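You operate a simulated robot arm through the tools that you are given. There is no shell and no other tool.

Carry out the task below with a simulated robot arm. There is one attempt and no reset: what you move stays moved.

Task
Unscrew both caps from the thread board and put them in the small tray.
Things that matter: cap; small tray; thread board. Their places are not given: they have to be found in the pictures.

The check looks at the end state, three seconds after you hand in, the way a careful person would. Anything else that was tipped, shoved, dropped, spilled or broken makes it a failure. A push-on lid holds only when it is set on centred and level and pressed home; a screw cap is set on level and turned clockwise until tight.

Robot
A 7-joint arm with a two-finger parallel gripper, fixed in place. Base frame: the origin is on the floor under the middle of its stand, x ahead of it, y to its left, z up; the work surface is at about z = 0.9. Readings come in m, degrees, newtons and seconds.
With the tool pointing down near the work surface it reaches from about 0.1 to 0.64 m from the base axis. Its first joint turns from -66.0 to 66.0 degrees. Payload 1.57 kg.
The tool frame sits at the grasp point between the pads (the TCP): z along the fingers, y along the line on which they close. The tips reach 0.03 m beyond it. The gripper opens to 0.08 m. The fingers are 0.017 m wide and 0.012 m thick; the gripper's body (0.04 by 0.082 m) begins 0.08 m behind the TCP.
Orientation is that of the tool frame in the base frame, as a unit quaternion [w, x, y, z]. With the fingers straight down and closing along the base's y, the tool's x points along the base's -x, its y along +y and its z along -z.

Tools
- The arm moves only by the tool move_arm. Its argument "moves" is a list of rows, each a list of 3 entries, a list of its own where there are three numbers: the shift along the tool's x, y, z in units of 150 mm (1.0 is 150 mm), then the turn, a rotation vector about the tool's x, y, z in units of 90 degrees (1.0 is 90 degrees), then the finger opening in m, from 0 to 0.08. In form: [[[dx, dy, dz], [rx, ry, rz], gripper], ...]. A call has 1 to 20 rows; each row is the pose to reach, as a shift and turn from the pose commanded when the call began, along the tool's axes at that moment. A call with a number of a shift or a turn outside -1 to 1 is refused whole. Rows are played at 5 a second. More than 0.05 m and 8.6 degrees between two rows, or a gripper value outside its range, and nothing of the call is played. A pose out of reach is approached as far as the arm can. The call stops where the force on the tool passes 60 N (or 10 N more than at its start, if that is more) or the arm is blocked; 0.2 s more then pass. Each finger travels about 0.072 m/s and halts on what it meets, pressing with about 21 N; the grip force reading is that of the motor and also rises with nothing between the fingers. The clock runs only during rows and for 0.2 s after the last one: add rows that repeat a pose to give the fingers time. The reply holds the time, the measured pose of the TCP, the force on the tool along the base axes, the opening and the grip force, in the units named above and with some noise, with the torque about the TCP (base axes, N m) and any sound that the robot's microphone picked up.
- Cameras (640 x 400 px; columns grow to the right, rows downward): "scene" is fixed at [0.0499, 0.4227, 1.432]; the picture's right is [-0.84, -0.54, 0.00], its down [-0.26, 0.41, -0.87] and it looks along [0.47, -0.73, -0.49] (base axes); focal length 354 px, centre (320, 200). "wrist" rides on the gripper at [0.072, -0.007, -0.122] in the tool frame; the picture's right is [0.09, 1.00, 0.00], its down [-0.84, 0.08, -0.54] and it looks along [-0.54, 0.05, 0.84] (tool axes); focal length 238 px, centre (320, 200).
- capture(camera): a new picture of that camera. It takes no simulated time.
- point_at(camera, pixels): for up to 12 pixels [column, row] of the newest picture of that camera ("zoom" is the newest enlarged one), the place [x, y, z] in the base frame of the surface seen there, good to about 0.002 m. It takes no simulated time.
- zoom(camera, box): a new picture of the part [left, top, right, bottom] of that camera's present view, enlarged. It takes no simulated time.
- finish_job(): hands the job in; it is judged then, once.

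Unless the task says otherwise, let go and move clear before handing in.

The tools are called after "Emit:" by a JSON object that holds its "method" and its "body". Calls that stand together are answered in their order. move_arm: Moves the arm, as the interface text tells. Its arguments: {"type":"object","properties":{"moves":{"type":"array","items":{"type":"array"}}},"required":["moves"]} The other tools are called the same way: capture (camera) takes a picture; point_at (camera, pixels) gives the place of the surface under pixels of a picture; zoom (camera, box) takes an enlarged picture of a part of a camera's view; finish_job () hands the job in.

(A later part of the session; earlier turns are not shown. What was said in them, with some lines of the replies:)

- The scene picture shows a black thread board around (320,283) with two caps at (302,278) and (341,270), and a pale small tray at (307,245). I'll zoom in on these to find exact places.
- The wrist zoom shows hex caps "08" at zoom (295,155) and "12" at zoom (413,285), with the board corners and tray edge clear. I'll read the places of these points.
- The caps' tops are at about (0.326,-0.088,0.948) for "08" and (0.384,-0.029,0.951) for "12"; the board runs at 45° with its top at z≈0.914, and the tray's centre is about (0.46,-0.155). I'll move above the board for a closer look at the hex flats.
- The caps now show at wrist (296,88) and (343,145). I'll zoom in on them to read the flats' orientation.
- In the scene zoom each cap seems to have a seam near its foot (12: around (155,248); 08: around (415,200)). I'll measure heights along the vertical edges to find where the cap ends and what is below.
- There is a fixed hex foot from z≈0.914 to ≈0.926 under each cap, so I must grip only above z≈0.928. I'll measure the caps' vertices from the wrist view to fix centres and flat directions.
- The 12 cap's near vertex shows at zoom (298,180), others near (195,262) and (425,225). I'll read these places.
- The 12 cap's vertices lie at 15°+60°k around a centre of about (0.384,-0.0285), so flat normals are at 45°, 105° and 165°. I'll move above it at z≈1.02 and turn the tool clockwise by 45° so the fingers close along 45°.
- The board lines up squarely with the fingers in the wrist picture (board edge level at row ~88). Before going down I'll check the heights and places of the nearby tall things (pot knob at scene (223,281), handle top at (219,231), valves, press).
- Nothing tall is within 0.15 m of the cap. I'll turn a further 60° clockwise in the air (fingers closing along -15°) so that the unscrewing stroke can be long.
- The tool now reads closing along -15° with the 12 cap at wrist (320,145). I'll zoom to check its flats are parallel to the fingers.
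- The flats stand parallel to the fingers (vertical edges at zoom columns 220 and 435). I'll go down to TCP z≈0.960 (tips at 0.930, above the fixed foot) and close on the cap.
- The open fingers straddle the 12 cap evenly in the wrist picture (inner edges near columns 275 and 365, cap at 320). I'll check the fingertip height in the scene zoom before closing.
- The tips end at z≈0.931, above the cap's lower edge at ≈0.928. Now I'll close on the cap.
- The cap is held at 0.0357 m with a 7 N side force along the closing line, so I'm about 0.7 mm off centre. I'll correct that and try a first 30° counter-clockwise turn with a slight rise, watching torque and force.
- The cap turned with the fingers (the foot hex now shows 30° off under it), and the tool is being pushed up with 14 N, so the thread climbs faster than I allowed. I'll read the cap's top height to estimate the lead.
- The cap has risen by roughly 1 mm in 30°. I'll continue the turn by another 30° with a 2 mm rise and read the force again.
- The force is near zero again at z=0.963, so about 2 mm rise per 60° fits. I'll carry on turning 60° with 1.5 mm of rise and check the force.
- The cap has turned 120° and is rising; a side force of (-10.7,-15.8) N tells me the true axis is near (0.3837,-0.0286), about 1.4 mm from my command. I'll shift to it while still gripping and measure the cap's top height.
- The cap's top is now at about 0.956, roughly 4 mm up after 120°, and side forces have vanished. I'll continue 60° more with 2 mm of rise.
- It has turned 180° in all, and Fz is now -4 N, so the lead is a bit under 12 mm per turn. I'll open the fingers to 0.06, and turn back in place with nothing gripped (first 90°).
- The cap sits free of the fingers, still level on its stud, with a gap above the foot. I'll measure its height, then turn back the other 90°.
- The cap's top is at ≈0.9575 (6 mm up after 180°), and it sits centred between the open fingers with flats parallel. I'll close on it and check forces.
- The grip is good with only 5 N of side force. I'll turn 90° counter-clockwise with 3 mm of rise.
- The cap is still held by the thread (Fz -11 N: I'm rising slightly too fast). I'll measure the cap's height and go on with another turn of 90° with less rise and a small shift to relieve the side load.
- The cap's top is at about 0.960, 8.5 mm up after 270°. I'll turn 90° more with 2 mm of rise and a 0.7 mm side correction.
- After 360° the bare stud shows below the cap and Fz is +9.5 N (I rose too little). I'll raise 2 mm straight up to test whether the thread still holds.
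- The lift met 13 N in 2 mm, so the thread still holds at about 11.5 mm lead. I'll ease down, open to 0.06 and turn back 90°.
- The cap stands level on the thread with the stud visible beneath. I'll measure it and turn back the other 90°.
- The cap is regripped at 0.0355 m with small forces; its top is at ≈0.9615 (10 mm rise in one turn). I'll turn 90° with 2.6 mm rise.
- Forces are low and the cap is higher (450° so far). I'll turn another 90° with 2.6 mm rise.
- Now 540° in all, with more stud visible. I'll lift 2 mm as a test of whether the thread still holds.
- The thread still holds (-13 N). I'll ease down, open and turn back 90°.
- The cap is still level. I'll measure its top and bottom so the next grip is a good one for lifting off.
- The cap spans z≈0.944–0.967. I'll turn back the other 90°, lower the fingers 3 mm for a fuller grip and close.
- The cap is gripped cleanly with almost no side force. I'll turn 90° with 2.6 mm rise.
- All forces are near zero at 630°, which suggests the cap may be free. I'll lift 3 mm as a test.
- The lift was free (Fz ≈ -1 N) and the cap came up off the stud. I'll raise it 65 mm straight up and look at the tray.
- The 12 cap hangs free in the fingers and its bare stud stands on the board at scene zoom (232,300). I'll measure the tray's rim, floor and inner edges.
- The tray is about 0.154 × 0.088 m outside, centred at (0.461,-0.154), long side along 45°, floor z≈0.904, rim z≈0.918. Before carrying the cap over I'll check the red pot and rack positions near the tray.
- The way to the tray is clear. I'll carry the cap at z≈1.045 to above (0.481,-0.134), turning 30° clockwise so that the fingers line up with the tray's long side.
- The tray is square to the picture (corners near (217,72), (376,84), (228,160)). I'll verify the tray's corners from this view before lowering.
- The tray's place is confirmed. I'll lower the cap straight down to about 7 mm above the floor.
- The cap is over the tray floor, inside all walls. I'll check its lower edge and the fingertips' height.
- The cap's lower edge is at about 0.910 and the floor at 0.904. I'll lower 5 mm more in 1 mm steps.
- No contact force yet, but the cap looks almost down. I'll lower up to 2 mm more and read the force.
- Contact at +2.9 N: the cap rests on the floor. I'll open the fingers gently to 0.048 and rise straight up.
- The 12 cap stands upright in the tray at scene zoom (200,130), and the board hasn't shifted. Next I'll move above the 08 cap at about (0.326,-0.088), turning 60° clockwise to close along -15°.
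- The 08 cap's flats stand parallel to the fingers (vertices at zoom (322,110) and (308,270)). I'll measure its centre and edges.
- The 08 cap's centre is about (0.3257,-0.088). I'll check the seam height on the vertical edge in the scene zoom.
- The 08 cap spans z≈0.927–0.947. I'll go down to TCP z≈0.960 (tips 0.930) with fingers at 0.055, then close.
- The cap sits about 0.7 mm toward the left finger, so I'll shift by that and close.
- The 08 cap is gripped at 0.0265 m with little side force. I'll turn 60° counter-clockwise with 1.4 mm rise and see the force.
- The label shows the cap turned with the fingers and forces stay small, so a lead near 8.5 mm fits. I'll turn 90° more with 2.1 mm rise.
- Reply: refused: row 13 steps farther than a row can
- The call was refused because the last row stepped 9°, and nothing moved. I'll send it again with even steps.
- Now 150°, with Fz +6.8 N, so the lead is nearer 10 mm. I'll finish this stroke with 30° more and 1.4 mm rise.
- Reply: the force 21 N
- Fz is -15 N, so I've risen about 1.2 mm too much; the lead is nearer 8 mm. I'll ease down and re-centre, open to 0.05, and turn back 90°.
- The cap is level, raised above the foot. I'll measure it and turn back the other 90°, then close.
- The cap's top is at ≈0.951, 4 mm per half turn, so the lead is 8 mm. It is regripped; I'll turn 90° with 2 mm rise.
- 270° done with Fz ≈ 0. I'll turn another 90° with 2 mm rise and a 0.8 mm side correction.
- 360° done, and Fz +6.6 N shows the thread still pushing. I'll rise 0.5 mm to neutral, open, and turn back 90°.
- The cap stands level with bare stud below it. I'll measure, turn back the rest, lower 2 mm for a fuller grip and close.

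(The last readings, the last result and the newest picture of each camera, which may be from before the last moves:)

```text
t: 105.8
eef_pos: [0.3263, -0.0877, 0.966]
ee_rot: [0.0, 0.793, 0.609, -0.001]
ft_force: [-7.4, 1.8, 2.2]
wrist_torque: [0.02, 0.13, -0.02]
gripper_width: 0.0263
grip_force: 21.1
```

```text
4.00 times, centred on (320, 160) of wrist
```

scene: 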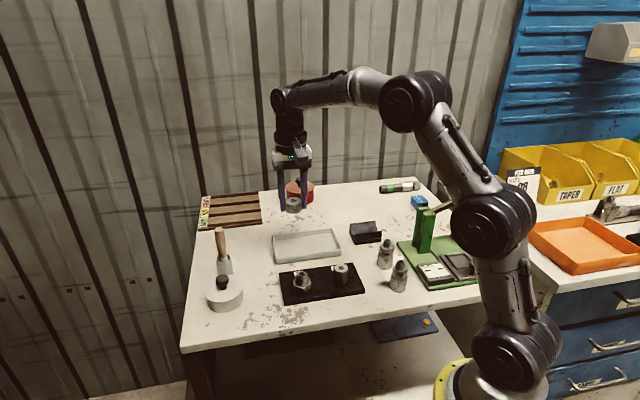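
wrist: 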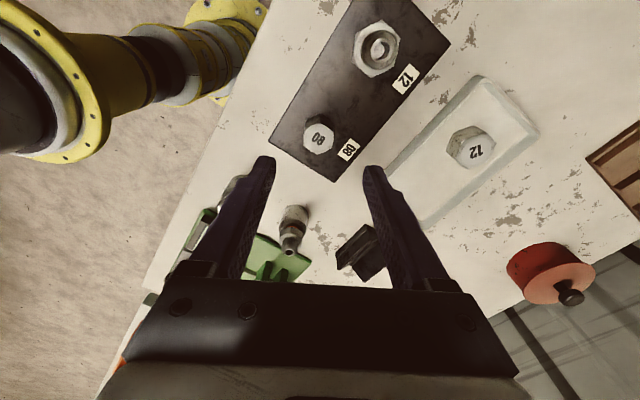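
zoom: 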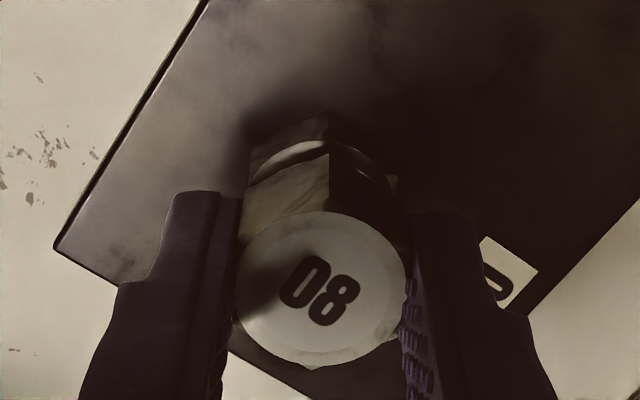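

The cap is gripped again (top ≈0.955, 8 mm up after 360°), with -7 N along the closing line. I'll shift 0.6 mm and turn 90° with 2 mm rise.

Emit:
{"method": "move_arm", "body": {"moves": [[[0, -0.004, -0.001], [0, 0, -0.07], 0.015], [[0, -0.004, -0.002], [0, 0, -0.14], 0.015], [[0, -0.004, -0.003], [0, 0, -0.21], 0.015], [[0, -0.004, -0.004], [0, 0, -0.28], 0.015], [[0, -0.004, -0.005], [0, 0, -0.35], 0.015], [[0, -0.004, -0.006], [0, 0, -0.42], 0.015], [[0, -0.004, -0.007], [0, 0, -0.5], 0.015], [[0, -0.004, -0.008], [0, 0, -0.58], 0.015], [[0, -0.004, -0.009], [0, 0, -0.66], 0.015], [[0, -0.004, -0.01], [0, 0, -0.74], 0.015], [[0, -0.004, -0.011], [0, 0, -0.82], 0.015], [[0, -0.004, -0.012], [0, 0, -0.9], 0.015], [[0, -0.004, -0.0128], [0, 0, -0.95], 0.015], [[0, -0.004, -0.0133], [0, 0, -1.0], 0.015], [[0, -0.004, -0.0133], [0, 0, -1.0], 0.015]]}}

Emit:
{"method": "zoom", "body": {"camera": "scene", "box": [309, 250, 373, 290]}}

```text
t: 109.0
eef_pos: [0.3256, -0.0875, 0.9697]
ee_rot: [0.0, 0.13, 0.992, 0.001]
ft_force: [-0.1, -3.3, -10.5]
wrist_torque: [-0.06, 0.01, -0.03]
gripper_width: 0.0265
grip_force: 21.2
```

```text
10.00 times, centred on (341, 270) of scene
```

zoom: 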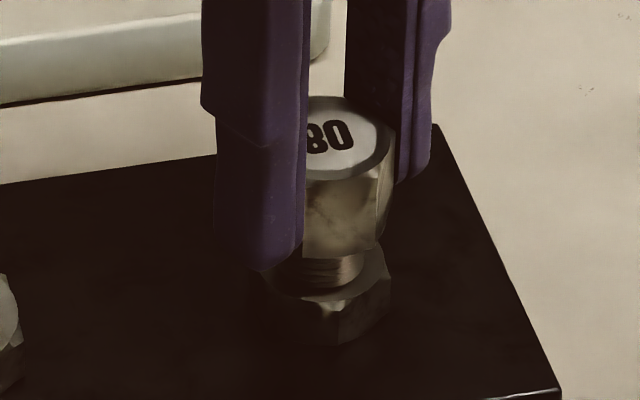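

450° done; Fz -10 N shows the thread still holds. I'll turn 90° more with 1.5 mm rise.

Emit:
{"method": "move_arm", "body": {"moves": [[[0, 0, 0], [0, 0, -0.07], 0.015], [[0, 0, -0.0005], [0, 0, -0.14], 0.015], [[0, 0, -0.001], [0, 0, -0.21], 0.015], [[0, 0, -0.002], [0, 0, -0.28], 0.015], [[0, 0, -0.003], [0, 0, -0.35], 0.015], [[0, 0, -0.004], [0, 0, -0.42], 0.015], [[0, 0, -0.005], [0, 0, -0.5], 0.015], [[0, 0, -0.006], [0, 0, -0.58], 0.015], [[0, 0, -0.007], [0, 0, -0.66], 0.015], [[0, 0, -0.008], [0, 0, -0.74], 0.015], [[0, 0, -0.0085], [0, 0, -0.82], 0.015], [[0, 0, -0.009], [0, 0, -0.9], 0.015], [[0, 0, -0.0095], [0, 0, -0.95], 0.015], [[0, 0, -0.01], [0, 0, -1.0], 0.015], [[0, 0, -0.01], [0, 0, -1.0], 0.015]]}}

Emit:
{"method": "zoom", "body": {"camera": "scene", "box": [309, 250, 373, 290]}}

```text
t: 112.2
eef_pos: [0.3244, -0.0875, 0.9695]
ee_rot: [0.002, -0.609, 0.793, -0.001]
ft_force: [-6.0, -3.9, 13.7]
wrist_torque: [-0.08, 0.17, -0.02]
gripper_width: 0.0265
grip_force: 21.6
```

```text
10.00 times, centred on (341, 270) of scene
```

zoom: 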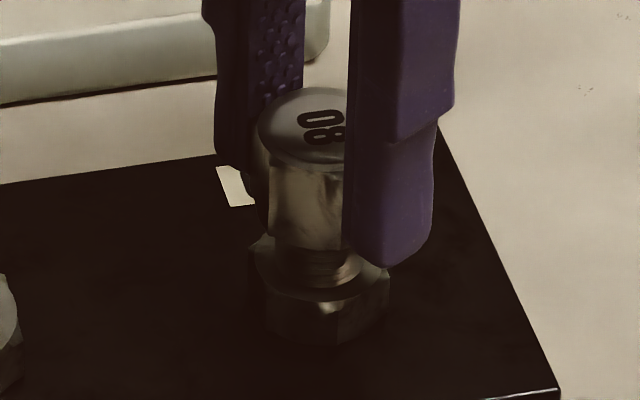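

540° done with Fz +13.7 N. I'll rise 1.2 mm to neutral, open, and turn back 90° again.

Emit:
{"method": "move_arm", "body": {"moves": [[[0, 0, -0.008], [0, 0, 0], 0.015], [[0, 0, -0.008], [0, 0, 0], 0.035], [[0, 0, -0.008], [0, 0, 0], 0.05], [[0, 0, -0.008], [0, 0, 0], 0.05], [[0, 0, -0.008], [0, 0, 0.08], 0.05], [[0, 0, -0.008], [0, 0, 0.16], 0.05], [[0, 0, -0.008], [0, 0, 0.25], 0.05], [[0, 0, -0.008], [0, 0, 0.34], 0.05], [[0, 0, -0.008], [0, 0, 0.43], 0.05], [[0, 0, -0.008], [0, 0, 0.52], 0.05], [[0, 0, -0.008], [0, 0, 0.61], 0.05], [[0, 0, -0.008], [0, 0, 0.7], 0.05], [[0, 0, -0.008], [0, 0, 0.79], 0.05], [[0, 0, -0.008], [0, 0, 0.88], 0.05], [[0, 0, -0.008], [0, 0, 0.95], 0.05], [[0, 0, -0.008], [0, 0, 1.0], 0.05], [[0, 0, -0.008], [0, 0, 1.0], 0.05]]}}

Emit:
{"method": "zoom", "body": {"camera": "scene", "box": [309, 250, 373, 290]}}

```text
t: 115.8
eef_pos: [0.3263, -0.0875, 0.9721]
ee_rot: [0.0, 0.131, 0.991, 0.0]
ft_force: [0.1, 0.4, -0.8]
wrist_torque: [-0.02, 0.01, 0.01]
gripper_width: 0.05
grip_force: 0.1
```

```text
10.00 times, centred on (341, 270) of scene
```

zoom: 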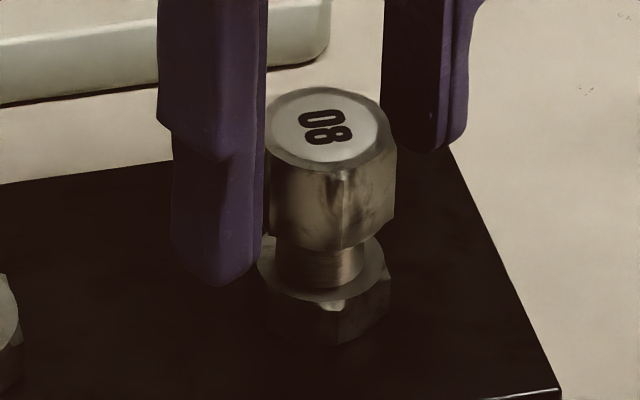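

The cap is still level on the thread. I'll measure, turn back the rest, lower 2 mm and close.

Emit:
{"method": "point_at", "body": {"camera": "zoom", "pixels": [[322, 130], [342, 178], [342, 215], [342, 245], [335, 305], [285, 135], [370, 130], [215, 275]]}}

Emit:
{"method": "move_arm", "body": {"moves": [[[0, 0, 0], [0, 0, 0.08], 0.05], [[0, 0, 0], [0, 0, 0.16], 0.05], [[0, 0, 0], [0, 0, 0.25], 0.05], [[0, 0, 0], [0, 0, 0.34], 0.05], [[0, 0, 0.002], [0, 0, 0.43], 0.05], [[0, 0, 0.004], [0, 0, 0.52], 0.05], [[0, 0, 0.006], [0, 0, 0.61], 0.05], [[0, 0, 0.008], [0, 0, 0.7], 0.05], [[0, 0, 0.01], [0, 0, 0.79], 0.05], [[0, 0, 0.01], [0, 0, 0.88], 0.05], [[0, 0, 0.01], [0, 0, 0.95], 0.05], [[0, 0, 0.01], [0, 0, 1.0], 0.05], [[0, 0, 0.01], [0, 0, 1.0], 0.05], [[0, 0, 0.01], [0, 0, 1.0], 0.038], [[0, 0, 0.01], [0, 0, 1.0], 0.028], [[0, 0, 0.01], [0, 0, 1.0], 0.015], [[0, 0, 0.01], [0, 0, 1.0], 0.015], [[0, 0, 0.01], [0, 0, 1.0], 0.015]]}}

Emit:
{"method": "zoom", "body": {"camera": "wrist", "box": [240, 110, 400, 210]}}

```text
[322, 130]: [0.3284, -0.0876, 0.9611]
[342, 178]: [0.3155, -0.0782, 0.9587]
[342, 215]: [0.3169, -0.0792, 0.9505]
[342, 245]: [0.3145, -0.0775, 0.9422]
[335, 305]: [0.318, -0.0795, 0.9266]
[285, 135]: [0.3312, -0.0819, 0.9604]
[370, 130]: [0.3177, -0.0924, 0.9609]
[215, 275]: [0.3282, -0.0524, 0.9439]
```

```text
t: 119.6
eef_pos: [0.3253, -0.0881, 0.9691]
ee_rot: [0.0, 0.793, 0.609, 0.0]
ft_force: [-2.2, -0.1, 0.4]
wrist_torque: [0.01, 0.06, -0.03]
gripper_width: 0.0265
grip_force: 21.2
```

```text
4.00 times, centred on (320, 160) of wrist
```

zoom: 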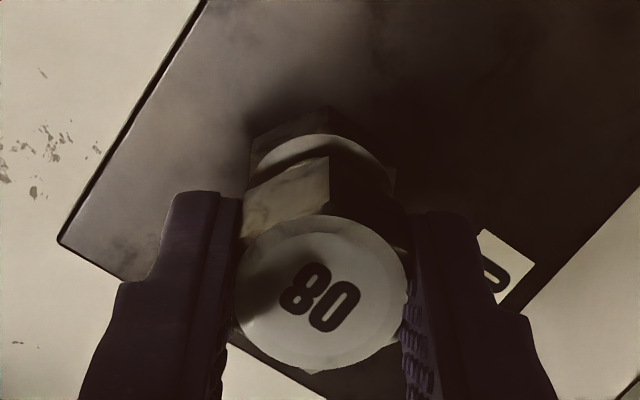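

The cap (top ≈0.960) is gripped with little force. I'll turn 90° with 2 mm rise.

Emit:
{"method": "move_arm", "body": {"moves": [[[0, -0.001, -0.001], [0, 0, -0.07], 0.015], [[0, -0.001, -0.002], [0, 0, -0.14], 0.015], [[0, -0.001, -0.003], [0, 0, -0.21], 0.015], [[0, -0.001, -0.004], [0, 0, -0.28], 0.015], [[0, -0.001, -0.005], [0, 0, -0.35], 0.015], [[0, -0.001, -0.006], [0, 0, -0.42], 0.015], [[0, -0.001, -0.007], [0, 0, -0.5], 0.015], [[0, -0.001, -0.008], [0, 0, -0.58], 0.015], [[0, -0.001, -0.009], [0, 0, -0.66], 0.015], [[0, -0.001, -0.01], [0, 0, -0.74], 0.015], [[0, -0.001, -0.011], [0, 0, -0.82], 0.015], [[0, -0.001, -0.012], [0, 0, -0.9], 0.015], [[0, -0.001, -0.0128], [0, 0, -0.95], 0.015], [[0, -0.001, -0.0133], [0, 0, -1.0], 0.015], [[0, -0.001, -0.0133], [0, 0, -1.0], 0.015]]}}

Emit:
{"method": "zoom", "body": {"camera": "scene", "box": [309, 250, 373, 290]}}

```text
t: 122.8
eef_pos: [0.3258, -0.088, 0.9719]
ee_rot: [0.0, 0.131, 0.991, 0.0]
ft_force: [0.0, -0.4, 0.0]
wrist_torque: [0.01, 0.0, -0.01]
gripper_width: 0.0265
grip_force: 20.8
```

```text
10.00 times, centred on (341, 270) of scene
```

zoom: 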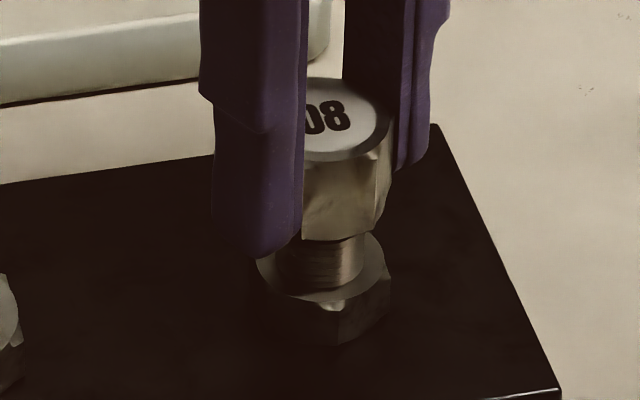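

Forces are all zero at 630°, as with the first cap when it came free. I'll lift 3 mm as a test.

Emit:
{"method": "move_arm", "body": {"moves": [[[0, 0, -0.007], [0, 0, 0], 0.015], [[0, 0, -0.0133], [0, 0, 0], 0.015], [[0, 0, -0.02], [0, 0, 0], 0.015], [[0, 0, -0.02], [0, 0, 0], 0.015]]}}

Emit:
{"method": "zoom", "body": {"camera": "scene", "box": [309, 250, 373, 290]}}

```text
t: 123.8
eef_pos: [0.3257, -0.0877, 0.9734]
ee_rot: [0.0, 0.131, 0.991, 0.0]
ft_force: [0.0, 0.5, -0.6]
wrist_torque: [0.02, -0.01, 0.0]
gripper_width: 0.0264
grip_force: 20.2
```

```text
10.00 times, centred on (341, 270) of scene
```

zoom: 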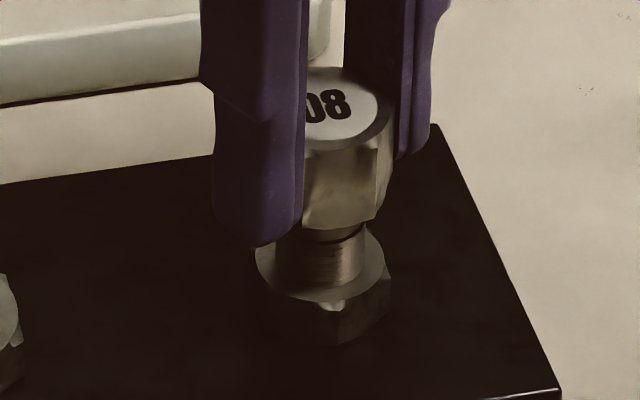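

The cap lifts freely (Fz -0.6 N). I'll raise it 68 mm straight up.

Emit:
{"method": "move_arm", "body": {"moves": [[[0, 0, -0.05], [0, 0, 0], 0.015], [[0, 0, -0.1], [0, 0, 0], 0.015], [[0, 0, -0.18], [0, 0, 0], 0.015], [[0, 0, -0.26], [0, 0, 0], 0.015], [[0, 0, -0.34], [0, 0, 0], 0.015], [[0, 0, -0.41], [0, 0, 0], 0.015], [[0, 0, -0.45], [0, 0, 0], 0.015], [[0, 0, -0.45], [0, 0, 0], 0.015]]}}

Emit:
{"method": "capture", "body": {"camera": "wrist"}}

Emit:
{"method": "zoom", "body": {"camera": "scene", "box": [250, 210, 394, 300]}}

```text
t: 125.6
eef_pos: [0.3256, -0.0882, 1.0409]
ee_rot: [0.0, 0.13, 0.992, 0.001]
ft_force: [-0.5, -0.1, -1.2]
wrist_torque: [-0.03, 0.0, -0.01]
gripper_width: 0.0267
grip_force: 20.7
```

```text
taken
```

wrist: 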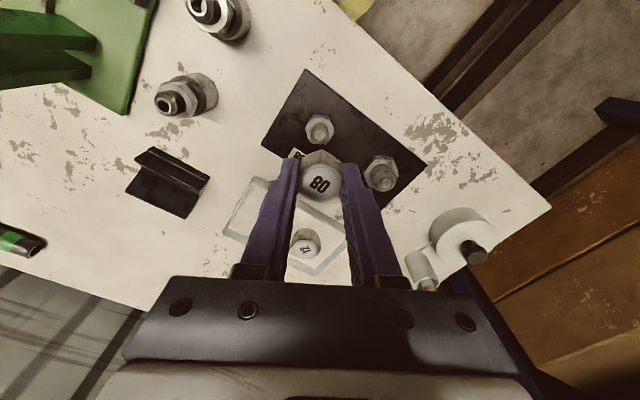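

```text
4.44 times, centred on (322, 255) of scene
```

zoom: 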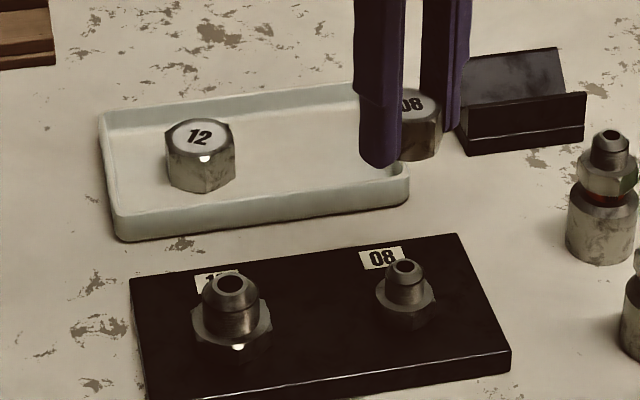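

Both studs are bare and the 08 cap is in the fingers; the 12 cap stands in the tray at zoom (200,150). I'll confirm the 12 cap's place and then carry the 08 cap to above (0.439,-0.176).

Emit:
{"method": "point_at", "body": {"camera": "zoom", "pixels": [[198, 137], [205, 165], [300, 150], [366, 88], [407, 172], [395, 190]]}}

Emit:
{"method": "move_arm", "body": {"moves": [[[-0.05, -0.021, 0], [0, 0, 0.02], 0.015], [[-0.13, -0.055, 0], [0, 0, 0.055], 0.015], [[-0.22, -0.093, 0], [0, 0, 0.09], 0.015], [[-0.32, -0.135, 0], [0, 0, 0.125], 0.015], [[-0.42, -0.178, 0], [0, 0, 0.16], 0.015], [[-0.52, -0.22, 0], [0, 0, 0.195], 0.015], [[-0.62, -0.262, 0], [0, 0, 0.23], 0.015], [[-0.72, -0.304, 0], [0, 0, 0.265], 0.015], [[-0.8, -0.338, 0], [0, 0, 0.3], 0.015], [[-0.86, -0.364, 0], [0, 0, 0.325], 0.015], [[-0.882, -0.373, 0], [0, 0, 0.333], 0.015], [[-0.882, -0.373, 0], [0, 0, 0.333], 0.015], [[-0.882, -0.373, 0], [0, 0, 0.333], 0.015]]}}

Emit:
{"method": "capture", "body": {"camera": "wrist"}}

Emit:
{"method": "zoom", "body": {"camera": "scene", "box": [250, 190, 394, 280]}}

```text
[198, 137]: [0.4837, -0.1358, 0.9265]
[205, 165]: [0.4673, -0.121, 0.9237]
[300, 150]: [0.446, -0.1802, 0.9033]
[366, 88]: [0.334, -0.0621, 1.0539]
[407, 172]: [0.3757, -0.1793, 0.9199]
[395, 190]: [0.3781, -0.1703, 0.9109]
```

```text
t: 128.4
eef_pos: [0.4381, -0.1767, 1.0428]
ee_rot: [-0.001, 0.383, 0.924, -0.001]
ft_force: [0.7, -0.4, -0.4]
wrist_torque: [-0.03, 0.0, 0.0]
gripper_width: 0.0267
grip_force: 20.1
```

```text
taken
```

wrist: 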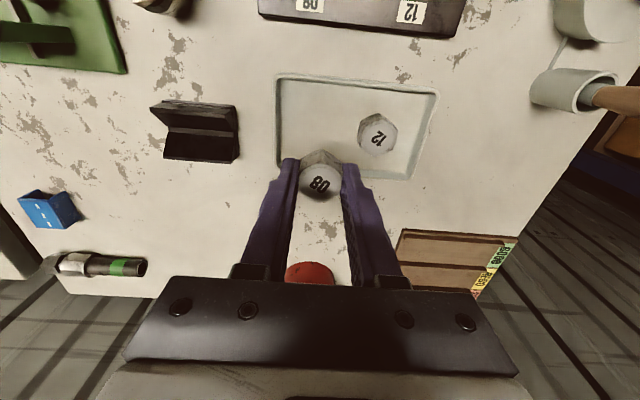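

```text
4.44 times, centred on (322, 235) of scene
```

zoom: 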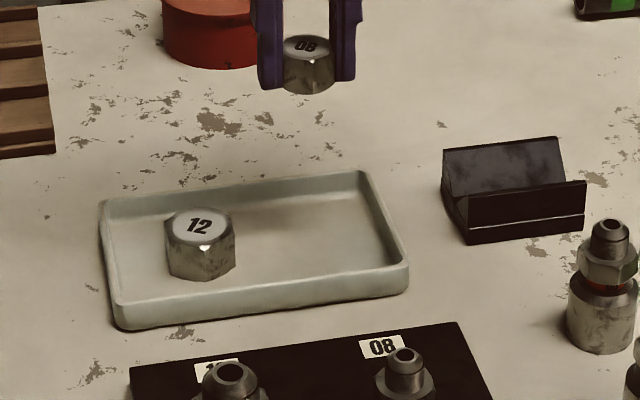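

The 08 cap is over the free half of the tray, and the 12 cap is at u≈+0.029 m as planned. I'll lower to about 5 mm above the floor.

Emit:
{"method": "move_arm", "body": {"moves": [[[0, 0, 0.08], [0, 0, 0], 0.015], [[0, 0, 0.2], [0, 0, 0], 0.015], [[0, 0, 0.32], [0, 0, 0], 0.015], [[0, 0, 0.44], [0, 0, 0], 0.015], [[0, 0, 0.54], [0, 0, 0], 0.015], [[0, 0, 0.61], [0, 0, 0], 0.015], [[0, 0, 0.65], [0, 0, 0], 0.015], [[0, 0, 0.67], [0, 0, 0], 0.015], [[0, 0, 0.67], [0, 0, 0], 0.015]]}}

Emit:
{"method": "zoom", "body": {"camera": "scene", "box": [258, 215, 354, 275]}}

Emit:
{"method": "capture", "body": {"camera": "wrist"}}

```text
t: 130.4
eef_pos: [0.4383, -0.1757, 0.9415]
ee_rot: [0.0, 0.383, 0.924, 0.0]
ft_force: [-0.5, -0.1, 1.0]
wrist_torque: [0.03, 0.01, 0.04]
gripper_width: 0.0262
grip_force: 20.8
```

```text
6.67 times, centred on (306, 245) of scene
```

zoom: 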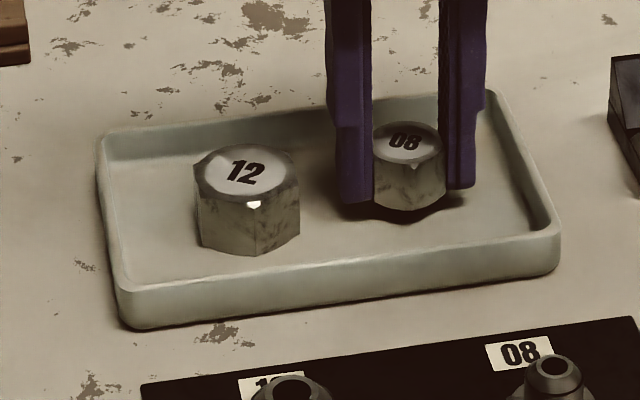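

```text
taken
```

wrist: 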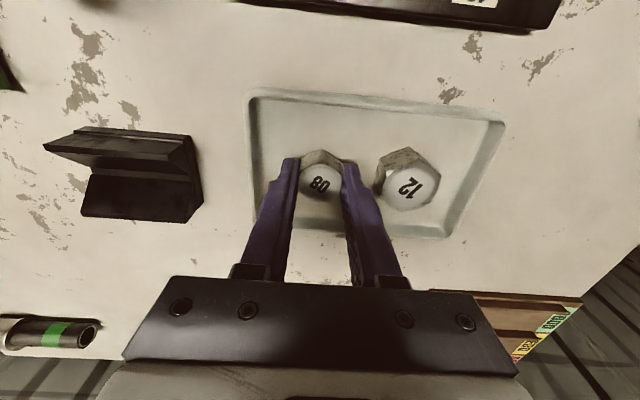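

The 08 cap is inside the tray, clear of the 12 cap and the walls. I'll measure its lower edge and lower in 1 mm steps.

Emit:
{"method": "point_at", "body": {"camera": "zoom", "pixels": [[408, 200], [408, 207], [350, 200], [465, 185], [405, 225], [405, 140]]}}

Emit:
{"method": "move_arm", "body": {"moves": [[[0, 0, 0.007], [0, 0, 0], 0.015], [[0, 0, 0.0133], [0, 0, 0], 0.015], [[0, 0, 0.02], [0, 0, 0], 0.015], [[0, 0, 0.0267], [0, 0, 0], 0.015], [[0, 0, 0.0267], [0, 0, 0], 0.015]]}}

Emit:
{"method": "zoom", "body": {"camera": "scene", "box": [258, 215, 354, 275]}}

```text
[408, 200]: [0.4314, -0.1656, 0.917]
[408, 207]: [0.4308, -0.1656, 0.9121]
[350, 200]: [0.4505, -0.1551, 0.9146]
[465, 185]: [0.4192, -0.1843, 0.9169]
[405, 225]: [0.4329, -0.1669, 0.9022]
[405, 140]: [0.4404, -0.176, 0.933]
```

```text
t: 131.6
eef_pos: [0.4379, -0.1763, 0.9384]
ee_rot: [0.0, 0.383, 0.924, 0.0]
ft_force: [0.6, 0.6, -0.3]
wrist_torque: [0.0, 0.0, 0.03]
gripper_width: 0.0264
grip_force: 21.4
```

```text
6.67 times, centred on (306, 245) of scene
```

zoom: 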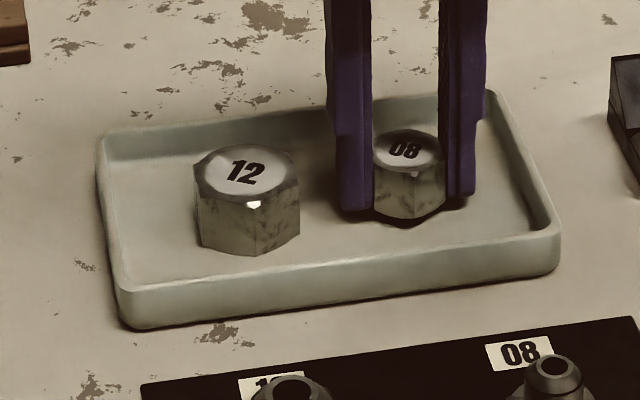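

The cap is about 4 mm above the floor and no force yet. I'll lower 3.5 mm more.

Emit:
{"method": "move_arm", "body": {"moves": [[[0, 0, 0.007], [0, 0, 0], 0.015], [[0, 0, 0.0133], [0, 0, 0], 0.015], [[0, 0, 0.0183], [0, 0, 0], 0.015], [[0, 0, 0.0233], [0, 0, 0], 0.015], [[0, 0, 0.0233], [0, 0, 0], 0.015]]}}

```text
t: 132.8
eef_pos: [0.4393, -0.1764, 0.9349]
ee_rot: [0.0, 0.383, 0.924, 0.0]
ft_force: [0.1, 0.8, -0.3]
wrist_torque: [0.02, 0.02, 0.01]
gripper_width: 0.0263
grip_force: 20.8
```

Still no contact. I'll lower up to 1.2 mm more and look.

Emit:
{"method": "move_arm", "body": {"moves": [[[0, 0, 0.004], [0, 0, 0], 0.015], [[0, 0, 0.008], [0, 0, 0], 0.015], [[0, 0, 0.008], [0, 0, 0], 0.015]]}}

Emit:
{"method": "zoom", "body": {"camera": "scene", "box": [290, 225, 354, 265]}}

```text
t: 133.6
eef_pos: [0.4391, -0.1762, 0.9349]
ee_rot: [0.001, 0.383, 0.924, 0.0]
ft_force: [-2.1, 0.8, 5.9]
wrist_torque: [0.01, 0.1, 0.02]
gripper_width: 0.0264
grip_force: 20.2
```

```text
10.00 times, centred on (322, 245) of scene
```

zoom: 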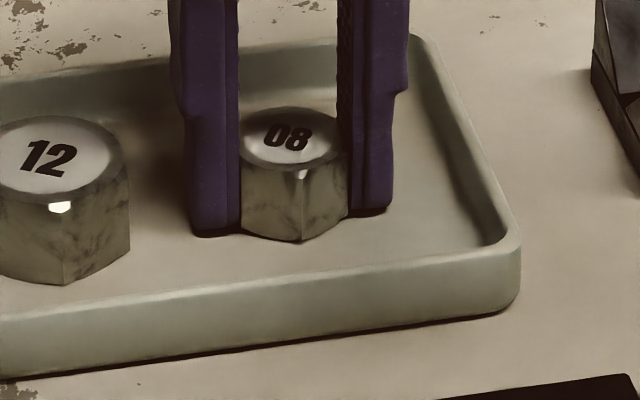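

Contact at +5.9 N and the picture shows the cap on the tray floor. I'll open gently to 0.040 and rise straight up.

Emit:
{"method": "move_arm", "body": {"moves": [[[0, 0, -0.003], [0, 0, 0], 0.028], [[0, 0, -0.003], [0, 0, 0], 0.034], [[0, 0, -0.003], [0, 0, 0], 0.04], [[0, 0, -0.003], [0, 0, 0], 0.04], [[0, 0, -0.03], [0, 0, 0], 0.04], [[0, 0, -0.08], [0, 0, 0], 0.04], [[0, 0, -0.16], [0, 0, 0], 0.04], [[0, 0, -0.26], [0, 0, 0], 0.04], [[0, 0, -0.38], [0, 0, 0], 0.04], [[0, 0, -0.52], [0, 0, 0], 0.04], [[0, 0, -0.68], [0, 0, 0], 0.05], [[0, 0, -0.84], [0, 0, 0], 0.06], [[0, 0, -0.98], [0, 0, 0], 0.06], [[0, 0, -0.98], [0, 0, 0], 0.06]]}}

Emit:
{"method": "capture", "body": {"camera": "scene"}}

Emit:
{"method": "zoom", "body": {"camera": "scene", "box": [250, 215, 394, 305]}}

Emit:
{"method": "capture", "body": {"camera": "wrist"}}

```text
t: 136.6
eef_pos: [0.4382, -0.1742, 1.0812]
ee_rot: [0.0, 0.383, 0.924, 0.0]
ft_force: [0.3, 0.4, 1.0]
wrist_torque: [-0.02, 0.01, 0.03]
gripper_width: 0.0599
grip_force: 0.0
```

```text
taken
```

scene: 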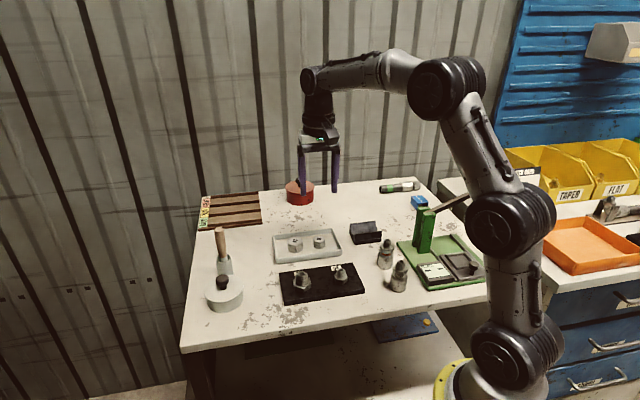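

```text
4.44 times, centred on (322, 260) of scene
```

zoom: 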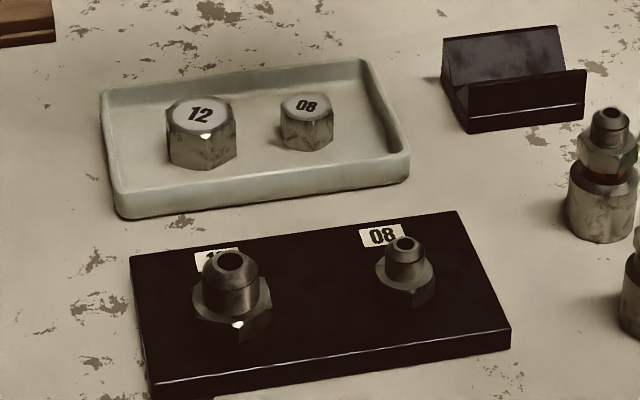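

```text
taken
```

wrist: 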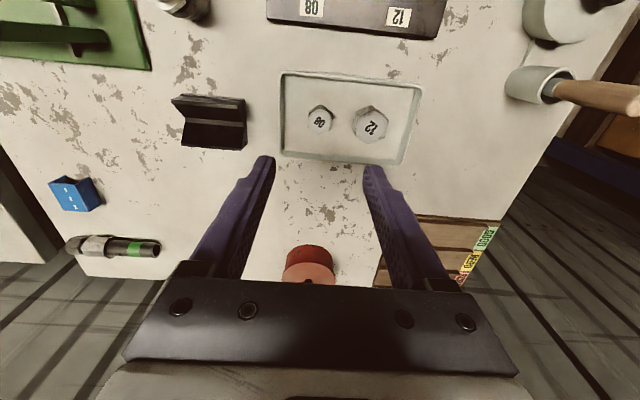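

Both caps stand upright in the tray (scene zoom (200,130) and (306,122)), the board's studs are bare and the other things look untouched. I'll move the arm clear toward its start place so the press handle, now hidden behind the arm, can be seen too.

Emit:
{"method": "move_arm", "body": {"moves": [[[0.05, 0.01, -0.08], [0, 0, 0], 0.06], [[0.15, 0.03, -0.2], [0, 0, 0], 0.06], [[0.3, 0.06, -0.32], [0, 0, 0], 0.06], [[0.45, 0.09, -0.44], [0, 0, 0], 0.06], [[0.6, 0.12, -0.54], [0, 0, 0], 0.06], [[0.75, 0.15, -0.6], [0, 0, 0], 0.06], [[0.88, 0.175, -0.6], [0, 0, 0], 0.06], [[0.943, 0.189, -0.6], [0, 0, 0], 0.06], [[0.943, 0.189, -0.6], [0, 0, 0], 0.06]]}}

Emit:
{"method": "capture", "body": {"camera": "scene"}}

```text
t: 138.6
eef_pos: [0.3586, -0.056, 1.1708]
ee_rot: [0.0, 0.382, 0.924, 0.0]
ft_force: [-0.5, 0.6, -0.4]
wrist_torque: [0.01, 0.0, 0.03]
gripper_width: 0.0601
grip_force: 0.1
```

```text
taken
```

scene: 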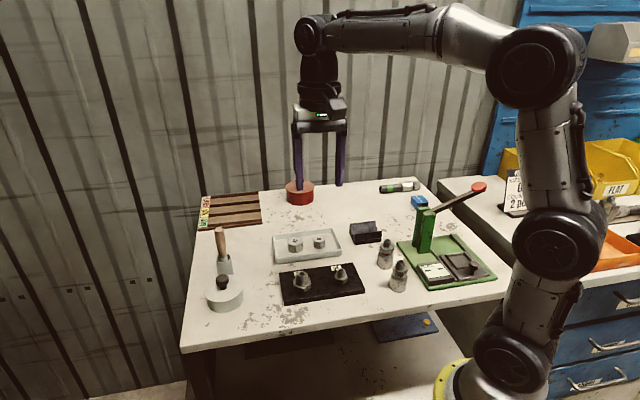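

The picture shows both caps in the small tray at (296,245) and (319,241). The board, press with its red handle knob at (478,187), valves, pot and brush are all where they were at the start. The arm is clear, so I'm handing the job in.

Emit:
{"method": "finish_job", "body": {}}

```text
The job is handed in.
```

Both caps, "12" and "08", are unscrewed from the thread board and standing upright in the small tray.

Each cap took about 1¾ turns counter-clockwise and then lifted off freely. In the last picture both studs on the board are bare. The board, tray, press, valves, pot and brush are where they started. The arm had let go and moved clear before I handed the job in; I haven't seen the check's verdict.
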